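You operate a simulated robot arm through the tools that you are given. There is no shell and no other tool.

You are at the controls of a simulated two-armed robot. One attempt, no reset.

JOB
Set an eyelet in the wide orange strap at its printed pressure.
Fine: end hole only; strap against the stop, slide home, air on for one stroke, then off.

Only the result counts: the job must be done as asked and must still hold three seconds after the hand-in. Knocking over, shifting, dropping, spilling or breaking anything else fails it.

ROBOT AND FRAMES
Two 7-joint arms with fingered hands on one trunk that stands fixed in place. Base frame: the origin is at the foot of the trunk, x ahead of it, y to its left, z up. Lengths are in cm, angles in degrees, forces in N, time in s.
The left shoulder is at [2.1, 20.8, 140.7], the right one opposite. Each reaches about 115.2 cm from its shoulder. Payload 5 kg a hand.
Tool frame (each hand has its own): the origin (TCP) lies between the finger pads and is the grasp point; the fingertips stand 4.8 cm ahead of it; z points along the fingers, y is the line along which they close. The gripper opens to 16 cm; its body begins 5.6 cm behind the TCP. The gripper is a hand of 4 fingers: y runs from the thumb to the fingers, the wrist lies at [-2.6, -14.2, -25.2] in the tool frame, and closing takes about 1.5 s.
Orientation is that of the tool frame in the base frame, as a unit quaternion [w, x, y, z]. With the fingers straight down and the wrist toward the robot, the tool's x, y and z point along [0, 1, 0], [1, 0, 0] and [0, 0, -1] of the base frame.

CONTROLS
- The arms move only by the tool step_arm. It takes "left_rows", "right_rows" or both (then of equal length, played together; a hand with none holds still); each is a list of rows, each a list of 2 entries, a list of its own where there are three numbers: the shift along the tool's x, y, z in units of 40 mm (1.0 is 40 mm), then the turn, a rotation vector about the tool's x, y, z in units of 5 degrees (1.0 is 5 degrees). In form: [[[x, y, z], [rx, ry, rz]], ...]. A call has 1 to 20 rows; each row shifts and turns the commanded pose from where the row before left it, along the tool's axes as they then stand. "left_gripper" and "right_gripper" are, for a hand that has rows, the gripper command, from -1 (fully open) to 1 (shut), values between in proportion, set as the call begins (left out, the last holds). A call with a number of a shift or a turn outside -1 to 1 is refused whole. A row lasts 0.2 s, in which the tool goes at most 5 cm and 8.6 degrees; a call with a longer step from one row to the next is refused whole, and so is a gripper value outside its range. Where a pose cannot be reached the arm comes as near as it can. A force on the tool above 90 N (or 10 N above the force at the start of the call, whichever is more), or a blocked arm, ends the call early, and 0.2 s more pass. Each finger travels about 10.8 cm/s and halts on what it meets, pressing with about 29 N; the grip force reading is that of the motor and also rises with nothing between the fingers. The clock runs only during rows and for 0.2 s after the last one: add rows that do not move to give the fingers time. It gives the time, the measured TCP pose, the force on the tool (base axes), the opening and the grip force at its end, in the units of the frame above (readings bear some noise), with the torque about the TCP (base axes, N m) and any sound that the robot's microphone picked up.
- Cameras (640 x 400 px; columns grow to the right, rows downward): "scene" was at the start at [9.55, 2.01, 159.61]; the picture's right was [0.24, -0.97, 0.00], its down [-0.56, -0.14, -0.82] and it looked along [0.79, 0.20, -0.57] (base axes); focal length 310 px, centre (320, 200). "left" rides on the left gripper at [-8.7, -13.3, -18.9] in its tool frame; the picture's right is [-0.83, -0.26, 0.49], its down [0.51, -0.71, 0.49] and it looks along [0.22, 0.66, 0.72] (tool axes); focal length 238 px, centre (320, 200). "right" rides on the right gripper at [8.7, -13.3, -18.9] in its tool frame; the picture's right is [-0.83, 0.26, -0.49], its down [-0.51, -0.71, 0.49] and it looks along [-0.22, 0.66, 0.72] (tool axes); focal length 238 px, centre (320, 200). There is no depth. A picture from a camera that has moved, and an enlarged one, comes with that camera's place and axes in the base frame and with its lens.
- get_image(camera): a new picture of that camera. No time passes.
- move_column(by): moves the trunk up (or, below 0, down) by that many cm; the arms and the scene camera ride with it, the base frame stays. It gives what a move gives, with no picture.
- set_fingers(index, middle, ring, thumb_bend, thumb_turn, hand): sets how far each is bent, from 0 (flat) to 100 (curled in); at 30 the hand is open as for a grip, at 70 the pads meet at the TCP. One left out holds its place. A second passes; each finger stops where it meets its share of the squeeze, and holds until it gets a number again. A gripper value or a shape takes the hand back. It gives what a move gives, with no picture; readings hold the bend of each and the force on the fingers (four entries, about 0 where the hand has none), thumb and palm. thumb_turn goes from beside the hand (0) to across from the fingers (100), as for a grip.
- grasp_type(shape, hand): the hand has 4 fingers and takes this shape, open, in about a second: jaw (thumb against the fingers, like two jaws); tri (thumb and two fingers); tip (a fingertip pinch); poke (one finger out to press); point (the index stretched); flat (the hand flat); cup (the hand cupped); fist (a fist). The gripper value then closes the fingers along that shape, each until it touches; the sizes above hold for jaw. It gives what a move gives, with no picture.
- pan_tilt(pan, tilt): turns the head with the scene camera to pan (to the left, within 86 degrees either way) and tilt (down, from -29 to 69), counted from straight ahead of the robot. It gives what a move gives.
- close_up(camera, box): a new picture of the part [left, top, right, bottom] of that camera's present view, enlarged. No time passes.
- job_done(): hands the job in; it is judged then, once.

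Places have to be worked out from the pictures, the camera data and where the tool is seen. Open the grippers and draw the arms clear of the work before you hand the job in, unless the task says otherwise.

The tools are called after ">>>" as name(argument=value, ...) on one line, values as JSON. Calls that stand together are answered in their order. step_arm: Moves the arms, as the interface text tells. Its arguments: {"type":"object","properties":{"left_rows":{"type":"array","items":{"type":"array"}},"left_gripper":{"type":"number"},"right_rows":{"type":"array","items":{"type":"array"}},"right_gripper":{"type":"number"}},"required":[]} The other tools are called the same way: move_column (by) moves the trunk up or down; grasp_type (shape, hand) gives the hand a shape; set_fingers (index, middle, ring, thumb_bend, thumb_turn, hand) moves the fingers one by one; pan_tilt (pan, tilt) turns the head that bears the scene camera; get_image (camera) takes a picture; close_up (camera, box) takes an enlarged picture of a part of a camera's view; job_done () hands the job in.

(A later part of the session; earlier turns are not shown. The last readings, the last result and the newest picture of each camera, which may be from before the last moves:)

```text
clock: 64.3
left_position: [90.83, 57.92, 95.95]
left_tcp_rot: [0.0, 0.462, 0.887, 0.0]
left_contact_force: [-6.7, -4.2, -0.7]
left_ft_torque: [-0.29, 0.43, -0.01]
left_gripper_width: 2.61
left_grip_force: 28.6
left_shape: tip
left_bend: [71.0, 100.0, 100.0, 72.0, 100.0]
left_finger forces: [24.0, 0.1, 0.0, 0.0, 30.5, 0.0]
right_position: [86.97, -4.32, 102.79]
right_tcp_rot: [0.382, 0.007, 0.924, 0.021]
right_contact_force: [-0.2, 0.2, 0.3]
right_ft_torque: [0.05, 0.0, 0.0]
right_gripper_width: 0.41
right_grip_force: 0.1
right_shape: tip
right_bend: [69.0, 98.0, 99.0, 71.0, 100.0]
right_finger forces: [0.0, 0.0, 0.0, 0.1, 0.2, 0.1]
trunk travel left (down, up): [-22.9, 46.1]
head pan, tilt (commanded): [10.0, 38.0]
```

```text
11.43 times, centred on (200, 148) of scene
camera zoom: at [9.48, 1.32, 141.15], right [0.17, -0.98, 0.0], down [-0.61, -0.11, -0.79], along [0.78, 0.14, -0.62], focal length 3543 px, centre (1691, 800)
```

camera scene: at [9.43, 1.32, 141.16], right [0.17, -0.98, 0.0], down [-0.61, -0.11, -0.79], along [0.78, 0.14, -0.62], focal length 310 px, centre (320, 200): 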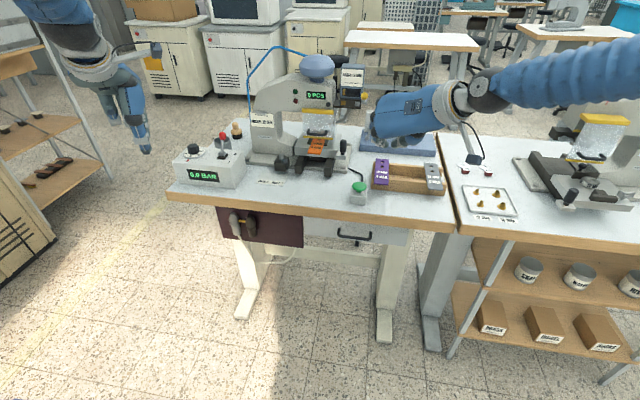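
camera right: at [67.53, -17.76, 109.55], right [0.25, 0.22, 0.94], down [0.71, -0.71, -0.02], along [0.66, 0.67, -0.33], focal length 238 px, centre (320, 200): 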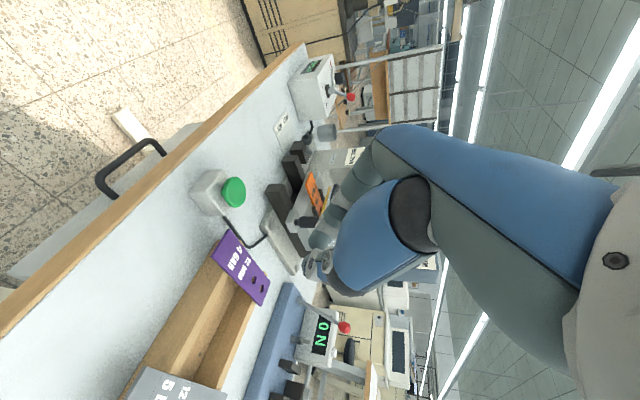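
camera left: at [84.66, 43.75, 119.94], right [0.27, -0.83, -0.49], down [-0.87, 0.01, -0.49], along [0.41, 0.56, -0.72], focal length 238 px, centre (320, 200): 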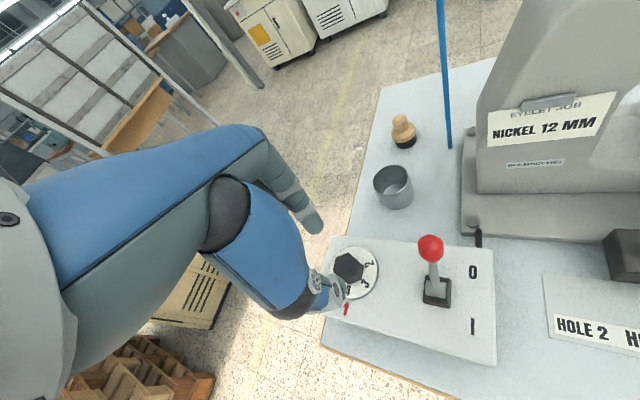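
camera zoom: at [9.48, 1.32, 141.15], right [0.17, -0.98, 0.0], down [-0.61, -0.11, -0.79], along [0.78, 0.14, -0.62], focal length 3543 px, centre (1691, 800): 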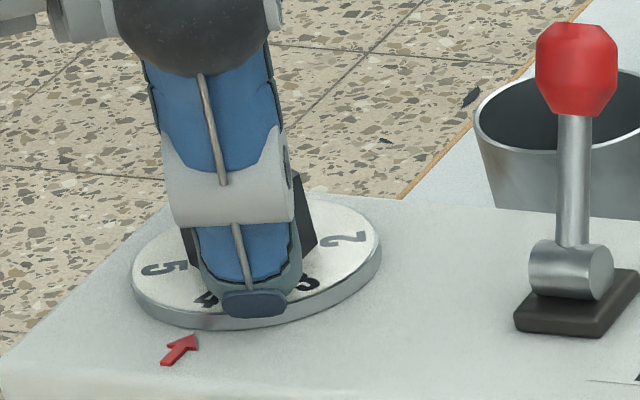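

The knob is gripped (24/30 N on the two fingers). I'll turn it clockwise 20° first (tool z +20°) and check the forces and dial.

>>> step_arm(left_rows=[[[0, -0.03, 0], [0, 0, 1]], [[0, 0, 0], [0, 0, 1]], [[0, 0, 0], [0, 0, 1]], [[0, 0, 0], [0, 0, 1]], [[0, 0, 0], [0, 0, 0]]])

>>> close_up(camera="scene", box=[180, 130, 220, 165])

>>> close_up(camera="left", box=[290, 205, 400, 325])

```text
clock: 65.5
left_position: [90.82, 57.82, 96.0]
left_tcp_rot: [0.0, 0.609, 0.793, 0.001]
left_contact_force: [-0.5, -2.8, 2.8]
left_ft_torque: [-0.06, -0.11, 0.01]
left_gripper_width: 2.58
left_grip_force: 29.2
left_shape: tip
left_bend: [71.0, 100.0, 100.0, 72.0, 100.0]
left_finger forces: [27.4, 0.1, 0.0, 0.0, 28.0, 0.0]
right_position: [87.01, -4.34, 102.78]
right_tcp_rot: [0.382, 0.006, 0.924, 0.021]
right_contact_force: [-0.3, 0.1, 0.3]
right_ft_torque: [0.02, -0.01, 0.0]
right_gripper_width: 0.42
right_grip_force: 0.2
right_shape: tip
right_bend: [69.0, 98.0, 99.0, 71.0, 100.0]
right_finger forces: [0.0, 0.0, 0.0, 0.0, 0.0, 0.1]
trunk travel left (down, up): [-22.9, 46.1]
head pan, tilt (commanded): [10.0, 38.0]
```

```text
11.43 times, centred on (200, 148) of scene
camera zoom: at [9.5, 1.3, 141.15], right [0.17, -0.98, 0.0], down [-0.61, -0.11, -0.79], along [0.78, 0.14, -0.62], focal length 3543 px, centre (1691, 800)
```

zoom: 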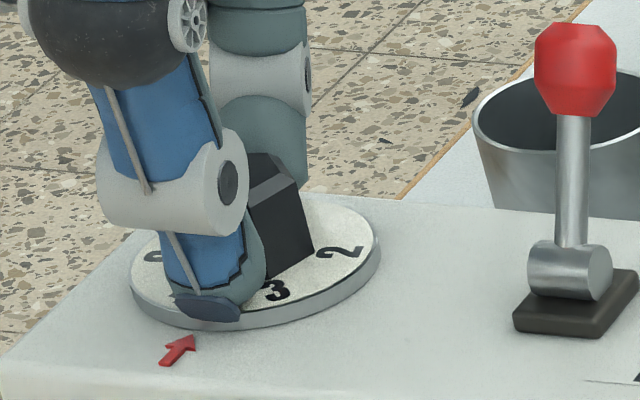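

```text
3.33 times, centred on (345, 265) of left
camera zoom: at [80.27, 46.08, 114.88], right [-0.03, -0.87, -0.49], down [-0.82, 0.31, -0.49], along [0.58, 0.38, -0.72], focal length 794 px, centre (237, -17)
```

zoom: 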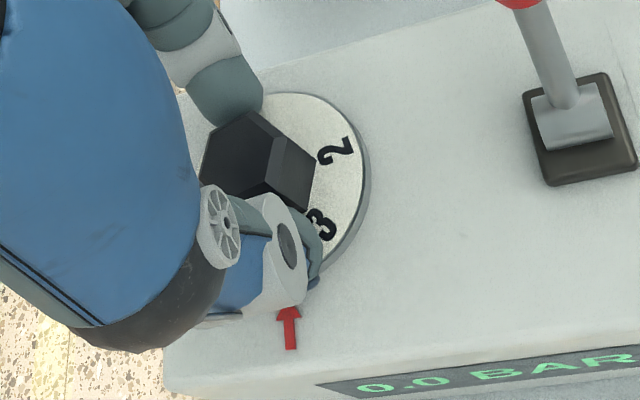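

The dial turns with the hand ("3" has moved toward the arrow) and forces are low. Turning another 20°.

>>> step_arm(left_rows=[[[0, 0, 0], [0, 0, 1]], [[0, 0, 0], [0, 0, 1]], [[0, 0, 0], [0, 0, 1]], [[0, 0, 0], [0, 0, 1]], [[0, 0, 0], [0, 0, 0]]])

>>> close_up(camera="scene", box=[180, 130, 220, 165])

>>> close_up(camera="left", box=[290, 205, 400, 325])

```text
clock: 66.7
left_position: [90.82, 57.79, 95.96]
left_tcp_rot: [0.0, 0.737, 0.676, 0.0]
left_contact_force: [3.9, -2.3, 8.3]
left_ft_torque: [-0.35, -0.33, 0.01]
left_gripper_width: 2.55
left_grip_force: 28.9
left_shape: tip
left_bend: [71.0, 100.0, 100.0, 72.0, 100.0]
left_finger forces: [30.2, 0.1, 0.0, 0.0, 26.7, 0.0]
right_position: [86.92, -4.44, 102.94]
right_tcp_rot: [0.382, 0.007, 0.924, 0.02]
right_contact_force: [0.2, -0.3, 0.7]
right_ft_torque: [0.01, -0.01, 0.02]
right_gripper_width: 0.43
right_grip_force: 0.1
right_shape: tip
right_bend: [69.0, 98.0, 99.0, 71.0, 100.0]
right_finger forces: [0.0, 0.0, 0.0, 0.1, 0.0, 0.0]
trunk travel left (down, up): [-22.9, 46.1]
head pan, tilt (commanded): [10.0, 38.0]
```

```text
11.43 times, centred on (200, 148) of scene
camera zoom: at [9.48, 1.28, 141.15], right [0.17, -0.98, 0.0], down [-0.61, -0.11, -0.79], along [0.78, 0.14, -0.62], focal length 3543 px, centre (1691, 800)
```

zoom: 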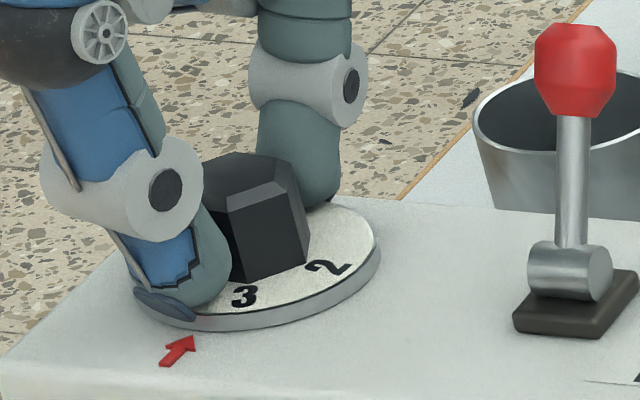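

```text
3.33 times, centred on (345, 265) of left
camera zoom: at [76.84, 50.31, 114.88], right [-0.33, -0.81, -0.49], down [-0.66, 0.57, -0.49], along [0.67, 0.16, -0.72], focal length 794 px, centre (237, -17)
```

zoom: 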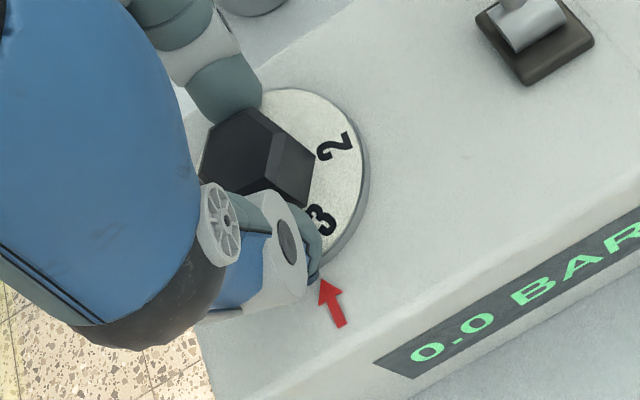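

40° turned so far, with "3" nearing the arrow. A slight upward force suggests the thumb brushes the dial face, so I'll ease up 0.1 cm while turning the last 20°.

>>> step_arm(left_rows=[[[0, 0, -0.03], [0, 0, 1]], [[0, 0, 0], [0, 0, 1]], [[0, 0, 0], [0, 0, 1]], [[0, 0, 0], [0, 0, 1]], [[0, 0, 0], [0, 0, 0]]])

>>> close_up(camera="scene", box=[180, 130, 220, 165])

>>> close_up(camera="left", box=[290, 205, 400, 325])

```text
clock: 67.9
left_position: [90.8, 57.72, 96.04]
left_tcp_rot: [-0.001, 0.844, 0.537, -0.001]
left_contact_force: [2.9, -8.3, 2.4]
left_ft_torque: [-0.58, -0.59, 0.02]
left_gripper_width: 2.5
left_grip_force: 29.2
left_shape: tip
left_bend: [71.0, 100.0, 100.0, 73.0, 100.0]
left_finger forces: [30.9, 0.0, 0.0, 0.0, 25.2, 0.0]
right_position: [86.93, -4.43, 102.81]
right_tcp_rot: [0.382, 0.007, 0.924, 0.021]
right_contact_force: [0.1, -0.1, -0.3]
right_ft_torque: [-0.02, -0.03, 0.01]
right_gripper_width: 0.41
right_grip_force: 0.1
right_shape: tip
right_bend: [69.0, 98.0, 99.0, 71.0, 100.0]
right_finger forces: [0.1, 0.0, 0.1, 0.1, 0.0, 0.1]
trunk travel left (down, up): [-22.9, 46.1]
head pan, tilt (commanded): [10.0, 38.0]
```

```text
11.43 times, centred on (200, 148) of scene
camera zoom: at [9.53, 1.29, 141.14], right [0.17, -0.98, 0.0], down [-0.61, -0.11, -0.79], along [0.78, 0.14, -0.62], focal length 3543 px, centre (1691, 800)
```

zoom: 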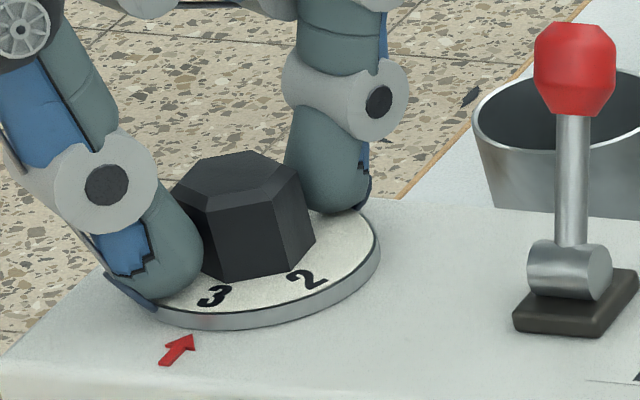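

```text
3.33 times, centred on (345, 265) of left
camera zoom: at [75.14, 55.55, 114.92], right [-0.59, -0.65, -0.49], down [-0.43, 0.76, -0.49], along [0.69, -0.08, -0.72], focal length 794 px, centre (237, -17)
```

zoom: 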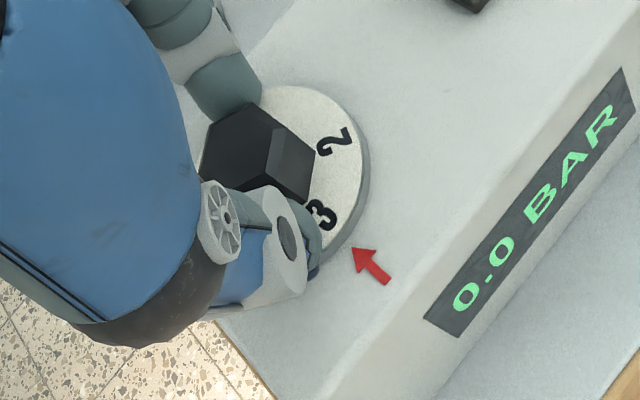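

The "3" now sits at the arrow; its computed direction from the dial centre is about 180°, the same as the arrow's. I'll release the knob, lift straight up and check the dial before turning the air on.

>>> step_arm(left_rows=[[[0, 0, 0], [0, 0, 0]], [[0, 0, 0], [0, 0, 0]], [[0, 0, 0], [0, 0, 0]], [[0, 0, -0.6], [0, 0, 0]], [[0, 0, -0.8], [0, 0, 0]], [[0, 0, -0.8], [0, 0, 0]], [[0, 0, 0], [0, 0, 0]]], left_gripper=0.3)

>>> close_up(camera="scene", box=[180, 130, 220, 165])

>>> get_image(camera="left")

```text
clock: 69.5
left_position: [90.87, 57.89, 104.88]
left_tcp_rot: [0.0, 0.843, 0.538, -0.002]
left_contact_force: [-0.2, 0.8, -0.1]
left_ft_torque: [-0.06, 0.03, -0.02]
left_gripper_width: 5.54
left_grip_force: 0.2
left_shape: tip
left_bend: [73.0, 98.0, 99.0, 73.0, 100.0]
left_finger forces: [0.0, 0.1, 0.1, 0.0, 0.0, 0.0]
right_position: [87.07, -4.36, 102.87]
right_tcp_rot: [0.381, 0.007, 0.924, 0.021]
right_contact_force: [0.3, 0.6, -0.3]
right_ft_torque: [0.0, 0.02, -0.02]
right_gripper_width: 0.39
right_grip_force: 0.1
right_shape: tip
right_bend: [69.0, 98.0, 99.0, 71.0, 100.0]
right_finger forces: [0.0, 0.0, 0.0, 0.1, 0.0, 0.0]
trunk travel left (down, up): [-22.9, 46.1]
head pan, tilt (commanded): [10.0, 38.0]
```

```text
11.43 times, centred on (200, 148) of scene
camera zoom: at [9.58, 1.4, 141.13], right [0.17, -0.98, 0.0], down [-0.61, -0.11, -0.79], along [0.78, 0.14, -0.62], focal length 3543 px, centre (1691, 800)
```

zoom: 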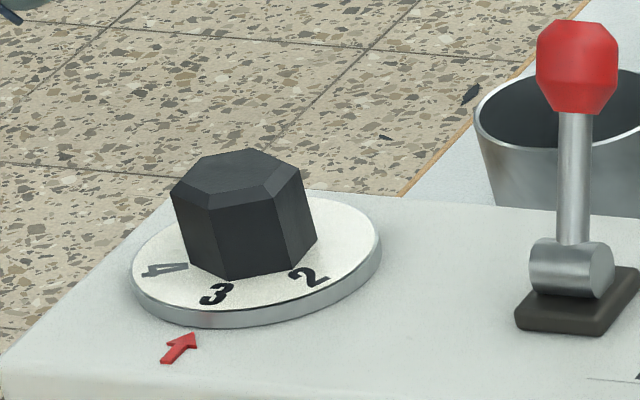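

```text
taken
camera left: at [75.15, 55.65, 123.79], right [-0.59, -0.65, -0.49], down [-0.43, 0.76, -0.49], along [0.69, -0.08, -0.72], focal length 238 px, centre (320, 200)
```

left: 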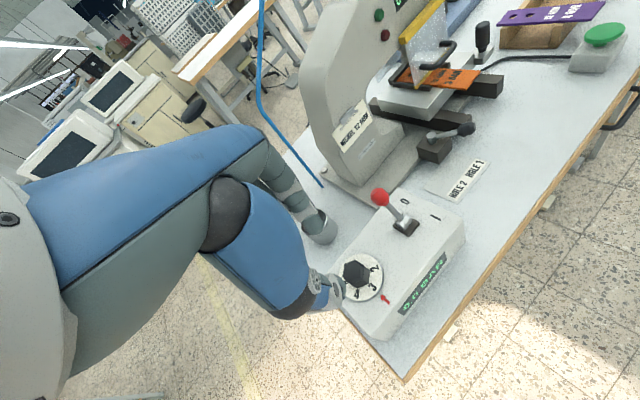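

The dial reads 3 at the arrow, within about a degree of where 4 sat before. Next is the air lever: its red ball is at about (92.8, 47.4, 96.8), leaning away toward "0", so it must be pulled toward the robot to "I". I'll rotate the left hand back and hover over the ball.

>>> step_arm(left_rows=[[[0, 0, -0.1], [0, 0, -1]], [[0, 0, -0.1], [0, 0, -1]], [[0, 0, 0], [0, 0, -1]], [[0, 0, 0], [0, 0, -1]], [[0, 0, 0], [0, 0, -1]], [[-0.81, 0.16, 0], [0, 0, 0]], [[-0.81, 0.16, 0], [0, 0, 0]], [[-0.81, 0.16, 0], [0, 0, 0]], [[0, 0, 0], [0, 0, 0]]])

>>> close_up(camera="scene", box=[180, 100, 270, 180])

>>> get_image(camera="left")

```text
clock: 71.5
left_position: [92.66, 48.32, 105.53]
left_tcp_rot: [0.0, 0.706, 0.708, 0.0]
left_contact_force: [-0.4, 1.1, 0.2]
left_ft_torque: [-0.07, -0.04, -0.01]
left_gripper_width: 5.58
left_grip_force: 0.0
left_shape: tip
left_bend: [73.0, 98.0, 99.0, 73.0, 100.0]
left_finger forces: [0.0, 0.1, 0.0, 0.1, 0.0, 0.1]
right_position: [87.0, -4.17, 102.94]
right_tcp_rot: [0.382, 0.006, 0.924, 0.021]
right_contact_force: [0.7, 0.9, -0.3]
right_ft_torque: [-0.08, 0.01, -0.07]
right_gripper_width: 0.41
right_grip_force: 0.1
right_shape: tip
right_bend: [69.0, 98.0, 99.0, 71.0, 100.0]
right_finger forces: [0.0, 0.1, 0.0, 0.0, 0.0, 0.1]
trunk travel left (down, up): [-22.9, 46.1]
head pan, tilt (commanded): [10.0, 38.0]
```

```text
5.00 times, centred on (225, 140) of scene
camera zoom: at [9.5, 1.46, 141.14], right [0.17, -0.98, 0.0], down [-0.61, -0.11, -0.79], along [0.78, 0.14, -0.62], focal length 1550 px, centre (795, 500)
```

zoom: 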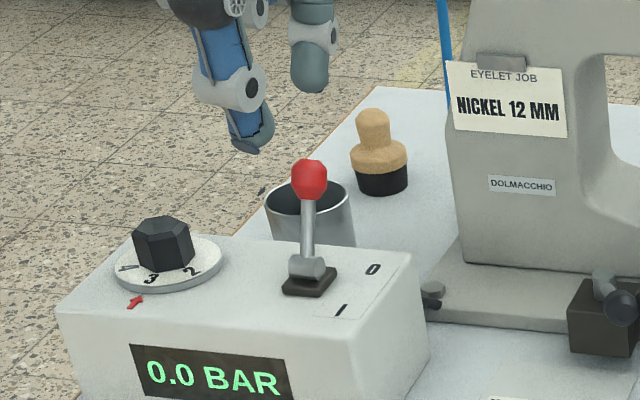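

```text
taken
camera left: at [79.52, 39.62, 124.41], right [-0.26, -0.84, -0.49], down [-0.71, 0.5, -0.49], along [0.66, 0.22, -0.72], focal length 238 px, centre (320, 200)
```

left: 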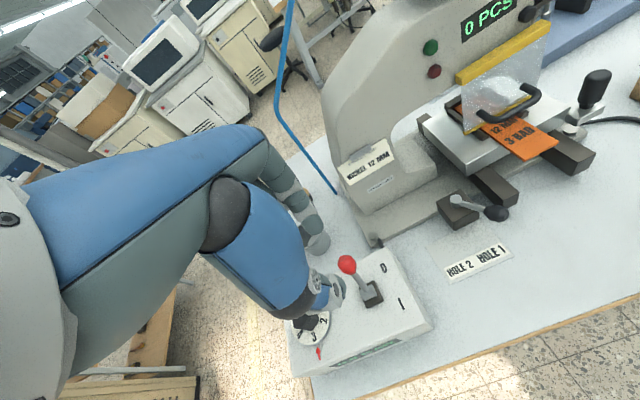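

The finger pair is about 0.6 cm too far left of the ball. I'll shift right 0.65 cm and lower 3.5 cm, then check before straddling it.

>>> step_arm(left_rows=[[[-0.16, 0, 0], [0, 0, 0]], [[0, 0, 0.45], [0, 0, 0]], [[0, 0, 0.45], [0, 0, 0]], [[0, 0, 0], [0, 0, 0]]])

>>> close_up(camera="scene", box=[200, 110, 250, 150])

>>> close_up(camera="left", box=[290, 210, 410, 330])

```text
clock: 72.5
left_position: [92.58, 47.5, 101.95]
left_tcp_rot: [0.0, 0.707, 0.707, 0.001]
left_contact_force: [0.1, 0.0, 0.5]
left_ft_torque: [0.0, -0.02, -0.02]
left_gripper_width: 5.54
left_grip_force: 0.1
left_shape: tip
left_bend: [73.0, 98.0, 99.0, 73.0, 100.0]
left_finger forces: [0.0, 0.1, 0.1, 0.1, 0.1, 0.1]
right_position: [86.96, -4.3, 102.92]
right_tcp_rot: [0.382, 0.007, 0.924, 0.021]
right_contact_force: [0.1, 0.3, 0.5]
right_ft_torque: [0.01, -0.01, 0.01]
right_gripper_width: 0.41
right_grip_force: 0.0
right_shape: tip
right_bend: [69.0, 98.0, 99.0, 71.0, 100.0]
right_finger forces: [0.1, 0.0, 0.0, 0.1, 0.0, 0.1]
trunk travel left (down, up): [-22.9, 46.1]
head pan, tilt (commanded): [10.0, 38.0]
```

```text
10.00 times, centred on (225, 130) of scene
camera zoom: at [9.52, 1.35, 141.15], right [0.17, -0.98, 0.0], down [-0.61, -0.11, -0.79], along [0.78, 0.14, -0.62], focal length 3100 px, centre (1270, 900)
```

zoom: 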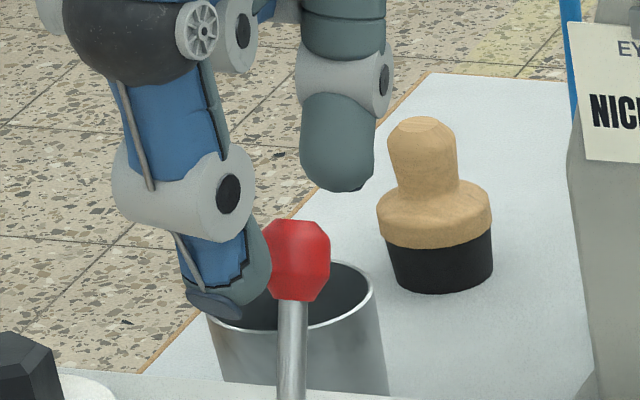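

```text
3.33 times, centred on (350, 270) of left
camera zoom: at [79.4, 38.87, 120.91], right [-0.26, -0.83, -0.49], down [-0.71, 0.51, -0.49], along [0.66, 0.22, -0.72], focal length 794 px, centre (220, -33)
```

zoom: 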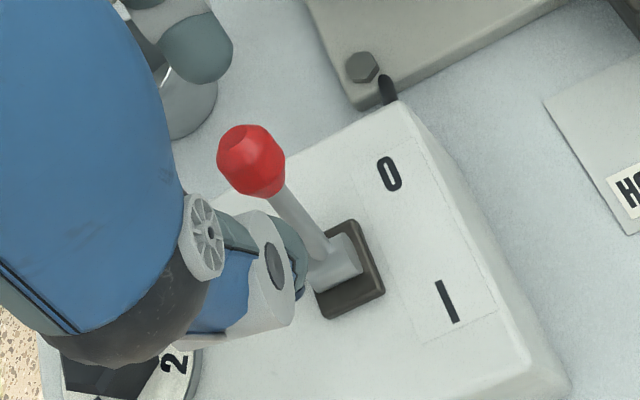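

The ball lies between index and thumb in both views, still about 0.35 cm to the right. I'll shift right 0.35 cm and lower 2.1 cm so the fingers straddle it front and back.

>>> step_arm(left_rows=[[[-0.088, 0.03, 0], [0, 0, 0]], [[0, 0, 0.26], [0, 0, 0]], [[0, 0, 0.26], [0, 0, 0]], [[0, 0, 0], [0, 0, 0]]])

>>> close_up(camera="scene", box=[200, 110, 250, 150])

>>> close_up(camera="left", box=[290, 210, 410, 330])

```text
clock: 73.5
left_position: [92.8, 47.16, 99.77]
left_tcp_rot: [0.0, 0.706, 0.708, 0.0]
left_contact_force: [0.6, 0.0, -0.1]
left_ft_torque: [-0.04, 0.05, -0.02]
left_gripper_width: 5.57
left_grip_force: 0.1
left_shape: tip
left_bend: [73.0, 98.0, 99.0, 73.0, 100.0]
left_finger forces: [0.0, 0.0, 0.0, 0.0, 0.0, 0.0]
right_position: [86.94, -4.37, 102.91]
right_tcp_rot: [0.382, 0.006, 0.924, 0.021]
right_contact_force: [0.8, -0.2, -0.1]
right_ft_torque: [-0.03, 0.01, -0.02]
right_gripper_width: 0.41
right_grip_force: 0.1
right_shape: tip
right_bend: [69.0, 98.0, 99.0, 71.0, 100.0]
right_finger forces: [0.0, 0.0, 0.0, 0.0, 0.0, 0.0]
trunk travel left (down, up): [-22.9, 46.1]
head pan, tilt (commanded): [10.0, 38.0]
```

```text
10.00 times, centred on (225, 130) of scene
camera zoom: at [9.52, 1.35, 141.15], right [0.17, -0.98, 0.0], down [-0.61, -0.11, -0.79], along [0.78, 0.14, -0.62], focal length 3100 px, centre (1270, 900)
```

zoom: 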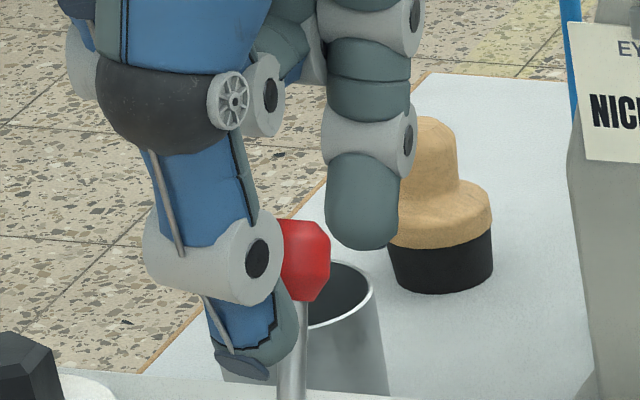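

```text
3.33 times, centred on (350, 270) of left
camera zoom: at [79.56, 38.49, 118.8], right [-0.26, -0.83, -0.49], down [-0.71, 0.51, -0.49], along [0.66, 0.22, -0.72], focal length 794 px, centre (220, -33)
```

zoom: 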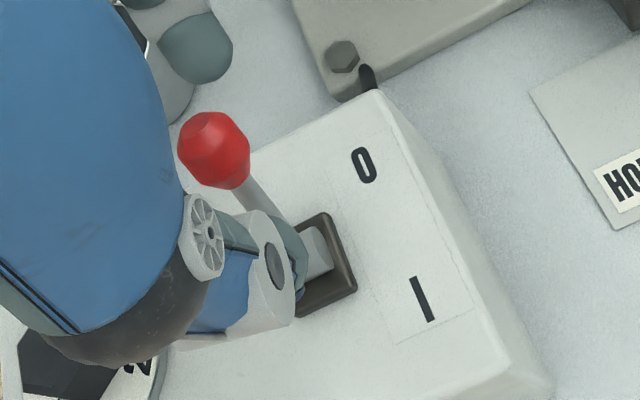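

The ball is between the fingers, roughly lined up. I'll pull the hand toward the robot so the index hooks the ball: 3 cm first, then smaller steps while watching the force.

>>> step_arm(left_rows=[[[0, -0.25, 0], [0, 0, 0]], [[0, -0.25, 0], [0, 0, 0]], [[0, -0.25, 0], [0, 0, 0]], [[0, -0.2, 0], [0, 0, 0]], [[0, 0, 0], [0, 0, 0]]])

>>> close_up(camera="scene", box=[180, 110, 250, 170])

```text
clock: 74.7
left_position: [88.96, 47.18, 99.93]
left_tcp_rot: [-0.001, 0.707, 0.707, 0.0]
left_contact_force: [2.1, -1.4, -0.4]
left_ft_torque: [0.0, -0.1, -0.01]
left_gripper_width: 5.82
left_grip_force: 0.0
left_shape: tip
left_bend: [73.0, 98.0, 99.0, 73.0, 100.0]
left_finger forces: [2.1, 0.0, 0.1, 0.0, 0.0, 0.0]
right_position: [86.94, -4.39, 102.94]
right_tcp_rot: [0.382, 0.008, 0.924, 0.021]
right_contact_force: [0.2, -1.0, -0.2]
right_ft_torque: [-0.01, -0.01, -0.01]
right_gripper_width: 0.4
right_grip_force: 0.0
right_shape: tip
right_bend: [69.0, 98.0, 99.0, 71.0, 100.0]
right_finger forces: [0.1, 0.0, 0.0, 0.1, 0.0, 0.0]
trunk travel left (down, up): [-22.9, 46.1]
head pan, tilt (commanded): [10.0, 38.0]
```

```text
6.67 times, centred on (215, 140) of scene
camera zoom: at [9.55, 1.33, 141.14], right [0.17, -0.98, 0.0], down [-0.61, -0.11, -0.79], along [0.78, 0.14, -0.62], focal length 2066 px, centre (1020, 600)
```

zoom: 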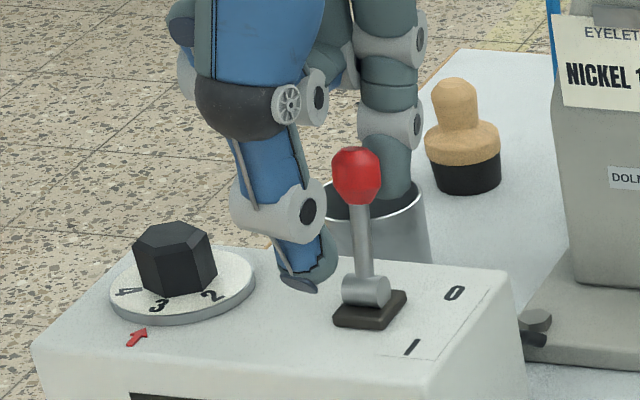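

The index has reached the ball (2.1 N) and the lever starts to move. I'll keep pulling in small steps.

>>> step_arm(left_rows=[[[0, -0.15, 0], [0, 0, 0]], [[0, -0.15, 0], [0, 0, 0]], [[0, -0.15, 0], [0, 0, 0]], [[0, 0, 0], [0, 0, 0]]])

>>> close_up(camera="scene", box=[170, 110, 250, 190])

```text
clock: 75.7
left_position: [87.22, 47.16, 99.97]
left_tcp_rot: [-0.001, 0.707, 0.707, -0.001]
left_contact_force: [1.8, -0.6, -1.0]
left_ft_torque: [-0.01, 0.01, -0.01]
left_gripper_width: 5.65
left_grip_force: 0.1
left_shape: tip
left_bend: [73.0, 98.0, 99.0, 73.0, 100.0]
left_finger forces: [0.3, 0.1, 0.1, 0.0, 0.0, 0.1]
right_position: [86.99, -4.3, 102.87]
right_tcp_rot: [0.382, 0.007, 0.924, 0.021]
right_contact_force: [-0.5, -0.3, -0.7]
right_ft_torque: [-0.01, 0.03, -0.01]
right_gripper_width: 0.38
right_grip_force: 0.0
right_shape: tip
right_bend: [69.0, 98.0, 99.0, 71.0, 100.0]
right_finger forces: [0.0, 0.0, 0.1, 0.0, 0.0, 0.0]
trunk travel left (down, up): [-22.9, 46.1]
head pan, tilt (commanded): [10.0, 38.0]
```

```text
5.00 times, centred on (210, 150) of scene
camera zoom: at [9.54, 1.35, 141.14], right [0.17, -0.98, 0.0], down [-0.61, -0.11, -0.79], along [0.78, 0.14, -0.62], focal length 1550 px, centre (870, 450)
```

zoom: 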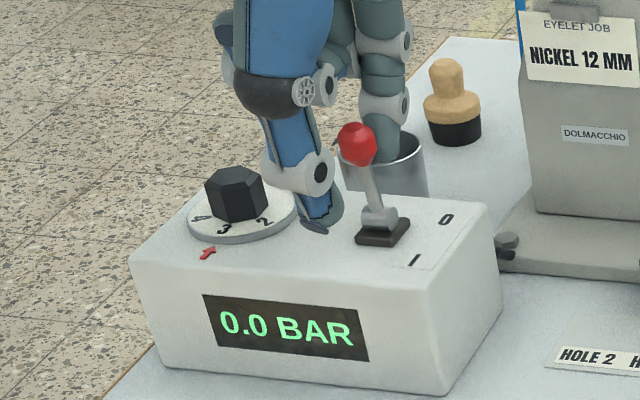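

The lever is coming over toward "I" but the display still reads 0.0. I'll pull further.

>>> step_arm(left_rows=[[[0, -0.15, 0], [0, 0, 0]], [[0, -0.15, 0], [0, 0, 0]], [[0, 0, 0], [0, 0, 0]]])

>>> close_up(camera="scene", box=[170, 110, 250, 190])

```text
clock: 76.5
left_position: [85.99, 47.31, 100.11]
left_tcp_rot: [0.0, 0.707, 0.707, 0.0]
left_contact_force: [-0.1, -0.8, -0.2]
left_ft_torque: [-0.04, 0.01, 0.0]
left_gripper_width: 5.64
left_grip_force: 0.1
left_shape: tip
left_bend: [73.0, 98.0, 99.0, 73.0, 100.0]
left_finger forces: [0.0, 0.0, 0.1, 0.0, 0.0, 0.0]
right_position: [87.05, -4.35, 102.79]
right_tcp_rot: [0.382, 0.007, 0.924, 0.021]
right_contact_force: [0.1, -0.5, 0.4]
right_ft_torque: [0.02, -0.04, 0.01]
right_gripper_width: 0.42
right_grip_force: 0.1
right_shape: tip
right_bend: [69.0, 98.0, 99.0, 71.0, 100.0]
right_finger forces: [0.1, 0.0, 0.1, 0.0, 0.0, 0.1]
trunk travel left (down, up): [-22.9, 46.1]
head pan, tilt (commanded): [10.0, 38.0]
```

```text
5.00 times, centred on (210, 150) of scene
camera zoom: at [9.53, 1.35, 141.14], right [0.17, -0.98, 0.0], down [-0.61, -0.11, -0.79], along [0.78, 0.14, -0.62], focal length 1550 px, centre (870, 450)
```

zoom: 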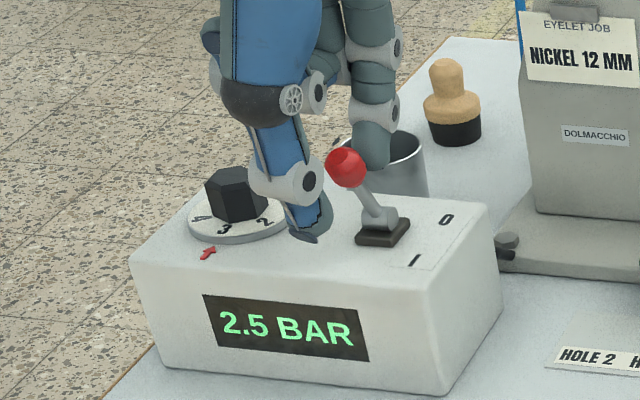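

The lever has snapped over to "I" and the display shows 2.5 BAR, possibly still rising. I'll hold still for a second and read again.

>>> step_arm(left_rows=[[[0, 0, 0], [0, 0, 0]], [[0, 0, 0], [0, 0, 0]], [[0, 0, 0], [0, 0, 0]], [[0, 0, 0], [0, 0, 0]], [[0, 0, 0], [0, 0, 0]], [[0, 0, 0], [0, 0, 0]]])

>>> close_up(camera="scene", box=[170, 110, 250, 190])

>>> close_up(camera="scene", box=[240, 70, 370, 170])

```text
clock: 77.9
left_position: [86.02, 47.18, 100.15]
left_tcp_rot: [-0.001, 0.707, 0.707, -0.001]
left_contact_force: [-0.1, 0.4, 0.7]
left_ft_torque: [-0.01, 0.01, 0.04]
left_gripper_width: 5.65
left_grip_force: 0.2
left_shape: tip
left_bend: [73.0, 98.0, 99.0, 73.0, 100.0]
left_finger forces: [0.1, 0.0, 0.0, 0.0, 0.1, 0.0]
right_position: [87.01, -4.24, 102.77]
right_tcp_rot: [0.381, 0.006, 0.924, 0.021]
right_contact_force: [-0.4, -0.6, -0.9]
right_ft_torque: [0.01, -0.03, 0.01]
right_gripper_width: 0.41
right_grip_force: 0.2
right_shape: tip
right_bend: [69.0, 98.0, 99.0, 71.0, 100.0]
right_finger forces: [0.1, 0.1, 0.0, 0.0, 0.0, 0.0]
trunk travel left (down, up): [-22.9, 46.1]
head pan, tilt (commanded): [10.0, 38.0]
```

```text
5.00 times, centred on (210, 150) of scene
camera zoom: at [9.52, 1.35, 141.14], right [0.17, -0.98, 0.0], down [-0.61, -0.11, -0.79], along [0.78, 0.14, -0.62], focal length 1550 px, centre (870, 450)
```

zoom: 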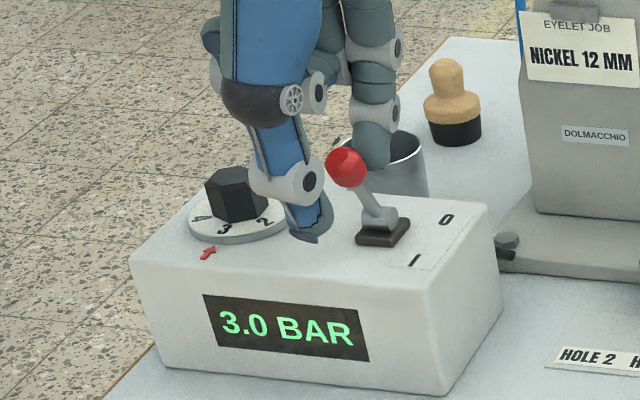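

```text
4.00 times, centred on (305, 120) of scene
camera zoom: at [9.52, 1.35, 141.14], right [0.17, -0.98, 0.0], down [-0.61, -0.11, -0.79], along [0.78, 0.14, -0.62], focal length 1240 px, centre (380, 520)
```

zoom: 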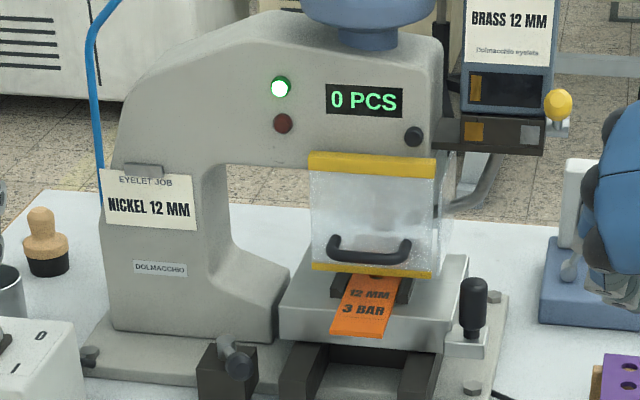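

The display settled at 3.0 BAR, matching the strap, and the green ready lamp is lit. Now I need one press of the green button with the right hand, so I'll refine the button's position from the scene and right cameras.

>>> close_up(camera="scene", box=[335, 160, 395, 210])

>>> close_up(camera="right", box=[170, 140, 290, 240])

>>> get_image(camera="scene")

```text
8.00 times, centred on (365, 185) of scene
camera zoom: at [9.52, 1.35, 141.14], right [0.17, -0.98, 0.0], down [-0.61, -0.11, -0.79], along [0.78, 0.14, -0.62], focal length 2480 px, centre (-40, 320)
```

zoom: 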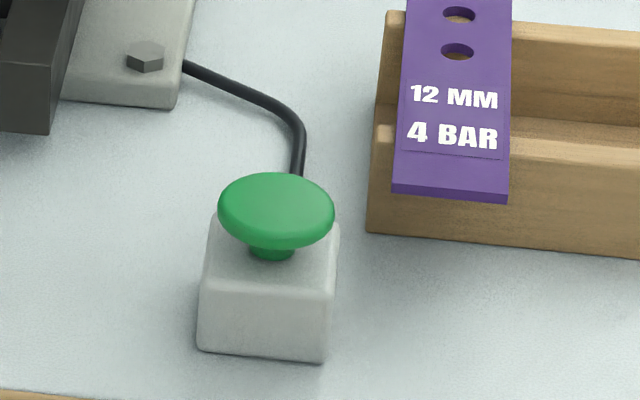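

```text
4.00 times, centred on (230, 190) of right
camera zoom: at [67.59, -17.92, 109.49], right [0.25, 0.22, 0.94], down [0.71, -0.71, -0.02], along [0.66, 0.67, -0.33], focal length 953 px, centre (680, 240)
```

zoom: 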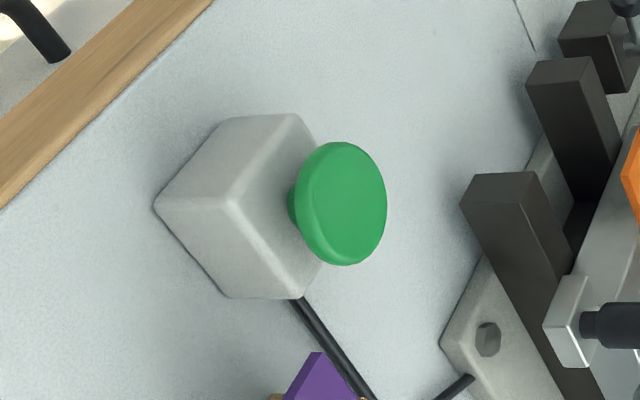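

```text
taken
camera scene: at [9.52, 1.35, 141.14], right [0.17, -0.98, 0.0], down [-0.61, -0.11, -0.79], along [0.78, 0.14, -0.62], focal length 310 px, centre (320, 200)
```

scene: 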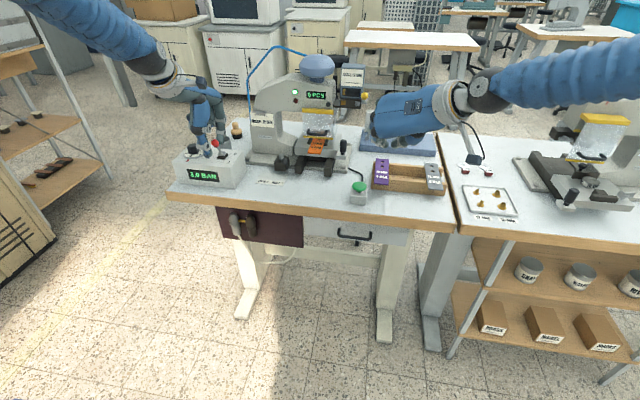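

I place the button's dome at (85.75, 2.83), top z≈87.75. I'll tilt the right hand more upright and bring its closed fingertips about 3.4 cm above the dome.

>>> step_arm(right_rows=[[[0, 0, 0], [0, 1, 0]], [[0, 0, 0], [0, 1, 0]], [[0, 0, 0], [0, 1, 0]], [[0, 0, 0], [0, 1, 0]], [[0, 0, 0], [0, 1, 0]], [[0.383, 0.567, 0.487], [0, 0, 0]], [[0.383, 0.567, 0.487], [0, 0, 0]], [[0.383, 0.567, 0.487], [0, 0, 0]], [[0, 0, 0], [0, 0, 0]]])

>>> close_up(camera="scene", box=[320, 130, 410, 210])

>>> get_image(camera="right")

```text
clock: 79.9
left_position: [86.04, 47.19, 100.25]
left_tcp_rot: [0.0, 0.707, 0.708, 0.0]
left_contact_force: [0.2, 0.0, -0.2]
left_ft_torque: [0.05, 0.01, 0.03]
left_gripper_width: 5.66
left_grip_force: 0.1
left_shape: tip
left_bend: [73.0, 98.0, 99.0, 73.0, 100.0]
left_finger forces: [0.0, 0.0, 0.1, 0.1, 0.0, 0.0]
right_position: [84.48, 2.81, 95.98]
right_tcp_rot: [0.173, 0.002, 0.985, 0.021]
right_contact_force: [0.2, -0.6, 0.3]
right_ft_torque: [0.05, -0.02, -0.01]
right_gripper_width: 0.38
right_grip_force: 0.0
right_shape: tip
right_bend: [69.0, 98.0, 99.0, 71.0, 100.0]
right_finger forces: [0.0, 0.0, 0.0, 0.0, 0.0, 0.1]
trunk travel left (down, up): [-22.9, 46.1]
head pan, tilt (commanded): [10.0, 38.0]
```

```text
5.00 times, centred on (365, 170) of scene
camera zoom: at [9.49, 1.29, 141.15], right [0.17, -0.98, 0.0], down [-0.61, -0.11, -0.79], along [0.78, 0.14, -0.62], focal length 1550 px, centre (95, 350)
```

zoom: 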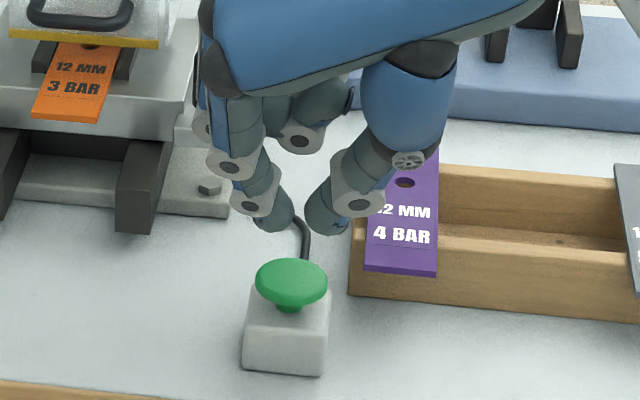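

```text
taken
camera right: at [69.94, -11.18, 110.14], right [0.62, 0.23, 0.75], down [0.65, -0.69, -0.32], along [0.45, 0.68, -0.58], focal length 238 px, centre (320, 200)
```

right: 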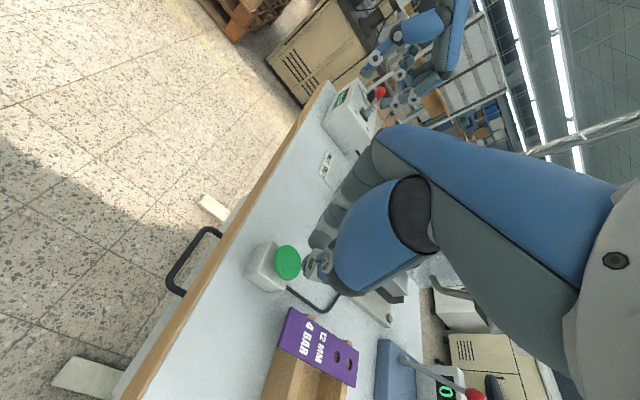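

The fingertips are right above the dome. I'll lower 3 cm to just above it, then press in small steps.

>>> step_arm(right_rows=[[[0.0925, -0.015, 0.365], [0, 0, 0]], [[0.0925, -0.015, 0.365], [0, 0, 0]], [[0, 0, 0], [0, 0, 0]]])

>>> close_up(camera="scene", box=[335, 150, 395, 210])

```text
clock: 80.7
left_position: [85.99, 47.22, 100.11]
left_tcp_rot: [0.001, 0.707, 0.707, -0.001]
left_contact_force: [0.2, -0.8, 0.0]
left_ft_torque: [0.04, -0.05, -0.01]
left_gripper_width: 5.64
left_grip_force: 0.1
left_shape: tip
left_bend: [73.0, 98.0, 99.0, 73.0, 100.0]
left_finger forces: [0.0, 0.0, 0.0, 0.1, 0.0, 0.1]
right_position: [84.96, 2.8, 93.18]
right_tcp_rot: [0.173, 0.002, 0.985, 0.022]
right_contact_force: [-0.3, 0.4, -0.1]
right_ft_torque: [0.01, -0.01, -0.01]
right_gripper_width: 0.42
right_grip_force: 0.0
right_shape: tip
right_bend: [69.0, 98.0, 99.0, 71.0, 100.0]
right_finger forces: [0.0, 0.0, 0.0, 0.1, 0.0, 0.0]
trunk travel left (down, up): [-22.9, 46.1]
head pan, tilt (commanded): [10.0, 38.0]
```

```text
6.67 times, centred on (365, 180) of scene
camera zoom: at [9.5, 1.35, 141.15], right [0.17, -0.98, 0.0], down [-0.61, -0.11, -0.79], along [0.78, 0.14, -0.62], focal length 2066 px, centre (20, 333)
```

zoom: 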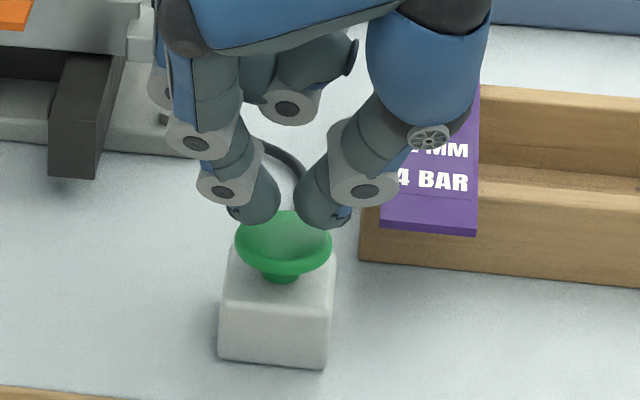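

The fingertips are just over the dome, slightly toward its far side. I'll shift back 0.4 cm while going down 0.5 cm, then check the force.

>>> step_arm(right_rows=[[[0.137, 0.02, 0.0845], [0, 0, 0]], [[0, 0, 0], [0, 0, 0]]])

>>> close_up(camera="scene", box=[240, 70, 400, 210])

```text
clock: 81.3
left_position: [85.9, 47.16, 99.99]
left_tcp_rot: [0.0, 0.707, 0.707, 0.0]
left_contact_force: [-0.1, 0.7, -0.8]
left_ft_torque: [-0.02, 0.02, -0.01]
left_gripper_width: 5.65
left_grip_force: 0.1
left_shape: tip
left_bend: [73.0, 98.0, 99.0, 73.0, 100.0]
left_finger forces: [0.0, 0.1, 0.0, 0.0, 0.0, 0.1]
right_position: [84.43, 2.93, 92.45]
right_tcp_rot: [0.173, 0.002, 0.985, 0.022]
right_contact_force: [0.0, -0.2, 0.2]
right_ft_torque: [-0.03, 0.02, -0.03]
right_gripper_width: 0.38
right_grip_force: 0.0
right_shape: tip
right_bend: [69.0, 98.0, 99.0, 71.0, 100.0]
right_finger forces: [0.0, 0.0, 0.0, 0.0, 0.7, 0.0]
trunk travel left (down, up): [-22.9, 46.1]
head pan, tilt (commanded): [10.0, 38.0]
```

```text
2.86 times, centred on (320, 140) of scene
camera zoom: at [9.53, 1.36, 141.14], right [0.17, -0.98, 0.0], down [-0.61, -0.11, -0.79], along [0.78, 0.14, -0.62], focal length 886 px, centre (320, 371)
```

zoom: 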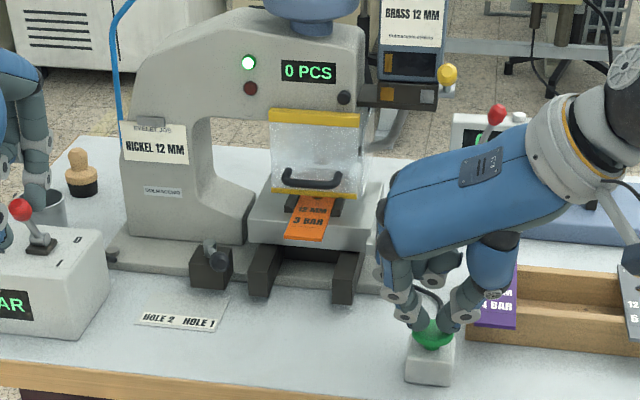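

The thumb just touches the dome (0.7 N) and the counter still reads 0. I'll press down 0.4 cm and check.

>>> step_arm(right_rows=[[[0.034, -0.004, 0.094], [0, 0, 0]], [[0, 0, 0], [0, 0, 0]]])

>>> close_up(camera="scene", box=[240, 70, 400, 210])

```text
clock: 81.9
left_position: [86.02, 47.13, 99.99]
left_tcp_rot: [0.0, 0.707, 0.707, 0.001]
left_contact_force: [0.1, -0.5, 0.7]
left_ft_torque: [0.02, 0.01, 0.01]
left_gripper_width: 5.66
left_grip_force: 0.0
left_shape: tip
left_bend: [73.0, 98.0, 99.0, 73.0, 100.0]
left_finger forces: [0.0, 0.0, 0.1, 0.0, 0.0, 0.0]
right_position: [84.56, 2.93, 92.16]
right_tcp_rot: [0.174, 0.002, 0.985, 0.022]
right_contact_force: [-0.1, -0.4, 1.3]
right_ft_torque: [-0.04, 0.0, -0.06]
right_gripper_width: 0.38
right_grip_force: 0.1
right_shape: tip
right_bend: [69.0, 98.0, 99.0, 71.0, 100.0]
right_finger forces: [0.7, 0.0, 0.0, 0.0, 1.2, 0.1]
trunk travel left (down, up): [-22.9, 46.1]
head pan, tilt (commanded): [10.0, 38.0]
```

```text
2.86 times, centred on (320, 140) of scene
camera zoom: at [9.5, 1.35, 141.15], right [0.17, -0.98, 0.0], down [-0.61, -0.11, -0.79], along [0.78, 0.14, -0.62], focal length 886 px, centre (320, 371)
```

zoom: 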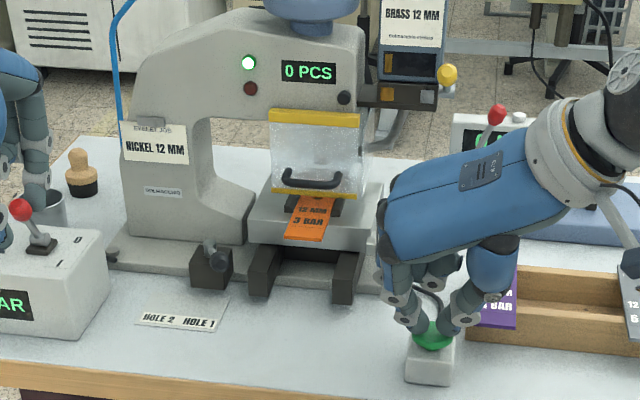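

Both fingertips now press the dome lightly (1.3 N) and it is starting to travel. I'll press another 0.4 cm.

>>> step_arm(right_rows=[[[0.034, -0.004, 0.094], [0, 0, 0]], [[0, 0, 0], [0, 0, 0]]])

>>> close_up(camera="scene", box=[240, 70, 400, 210])

```text
clock: 82.5
left_position: [85.99, 47.35, 100.1]
left_tcp_rot: [0.0, 0.707, 0.707, 0.0]
left_contact_force: [0.1, -0.4, -0.3]
left_ft_torque: [0.04, -0.01, 0.0]
left_gripper_width: 5.64
left_grip_force: 0.1
left_shape: tip
left_bend: [73.0, 98.0, 99.0, 73.0, 100.0]
left_finger forces: [0.0, 0.1, 0.1, 0.0, 0.0, 0.1]
right_position: [84.52, 2.9, 91.86]
right_tcp_rot: [0.173, 0.002, 0.985, 0.022]
right_contact_force: [-0.7, 0.0, 3.2]
right_ft_torque: [-0.02, -0.03, -0.01]
right_gripper_width: 0.44
right_grip_force: 0.0
right_shape: tip
right_bend: [69.0, 98.0, 99.0, 71.0, 100.0]
right_finger forces: [1.7, 0.0, 0.0, 0.0, 1.5, 0.0]
trunk travel left (down, up): [-22.9, 46.1]
head pan, tilt (commanded): [10.0, 38.0]
heard: click
```

```text
2.86 times, centred on (320, 140) of scene
camera zoom: at [9.5, 1.36, 141.15], right [0.17, -0.98, 0.0], down [-0.61, -0.11, -0.79], along [0.78, 0.14, -0.62], focal length 886 px, centre (320, 371)
```

zoom: 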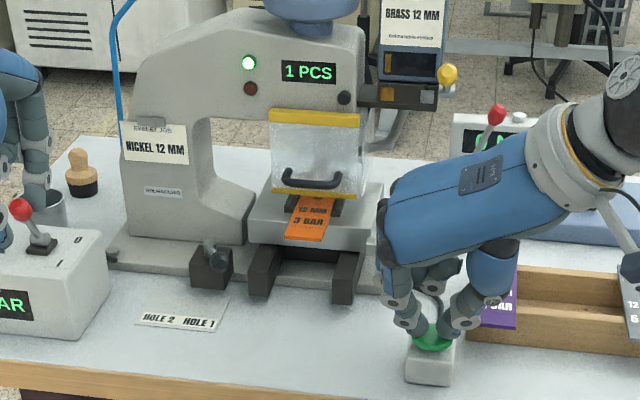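

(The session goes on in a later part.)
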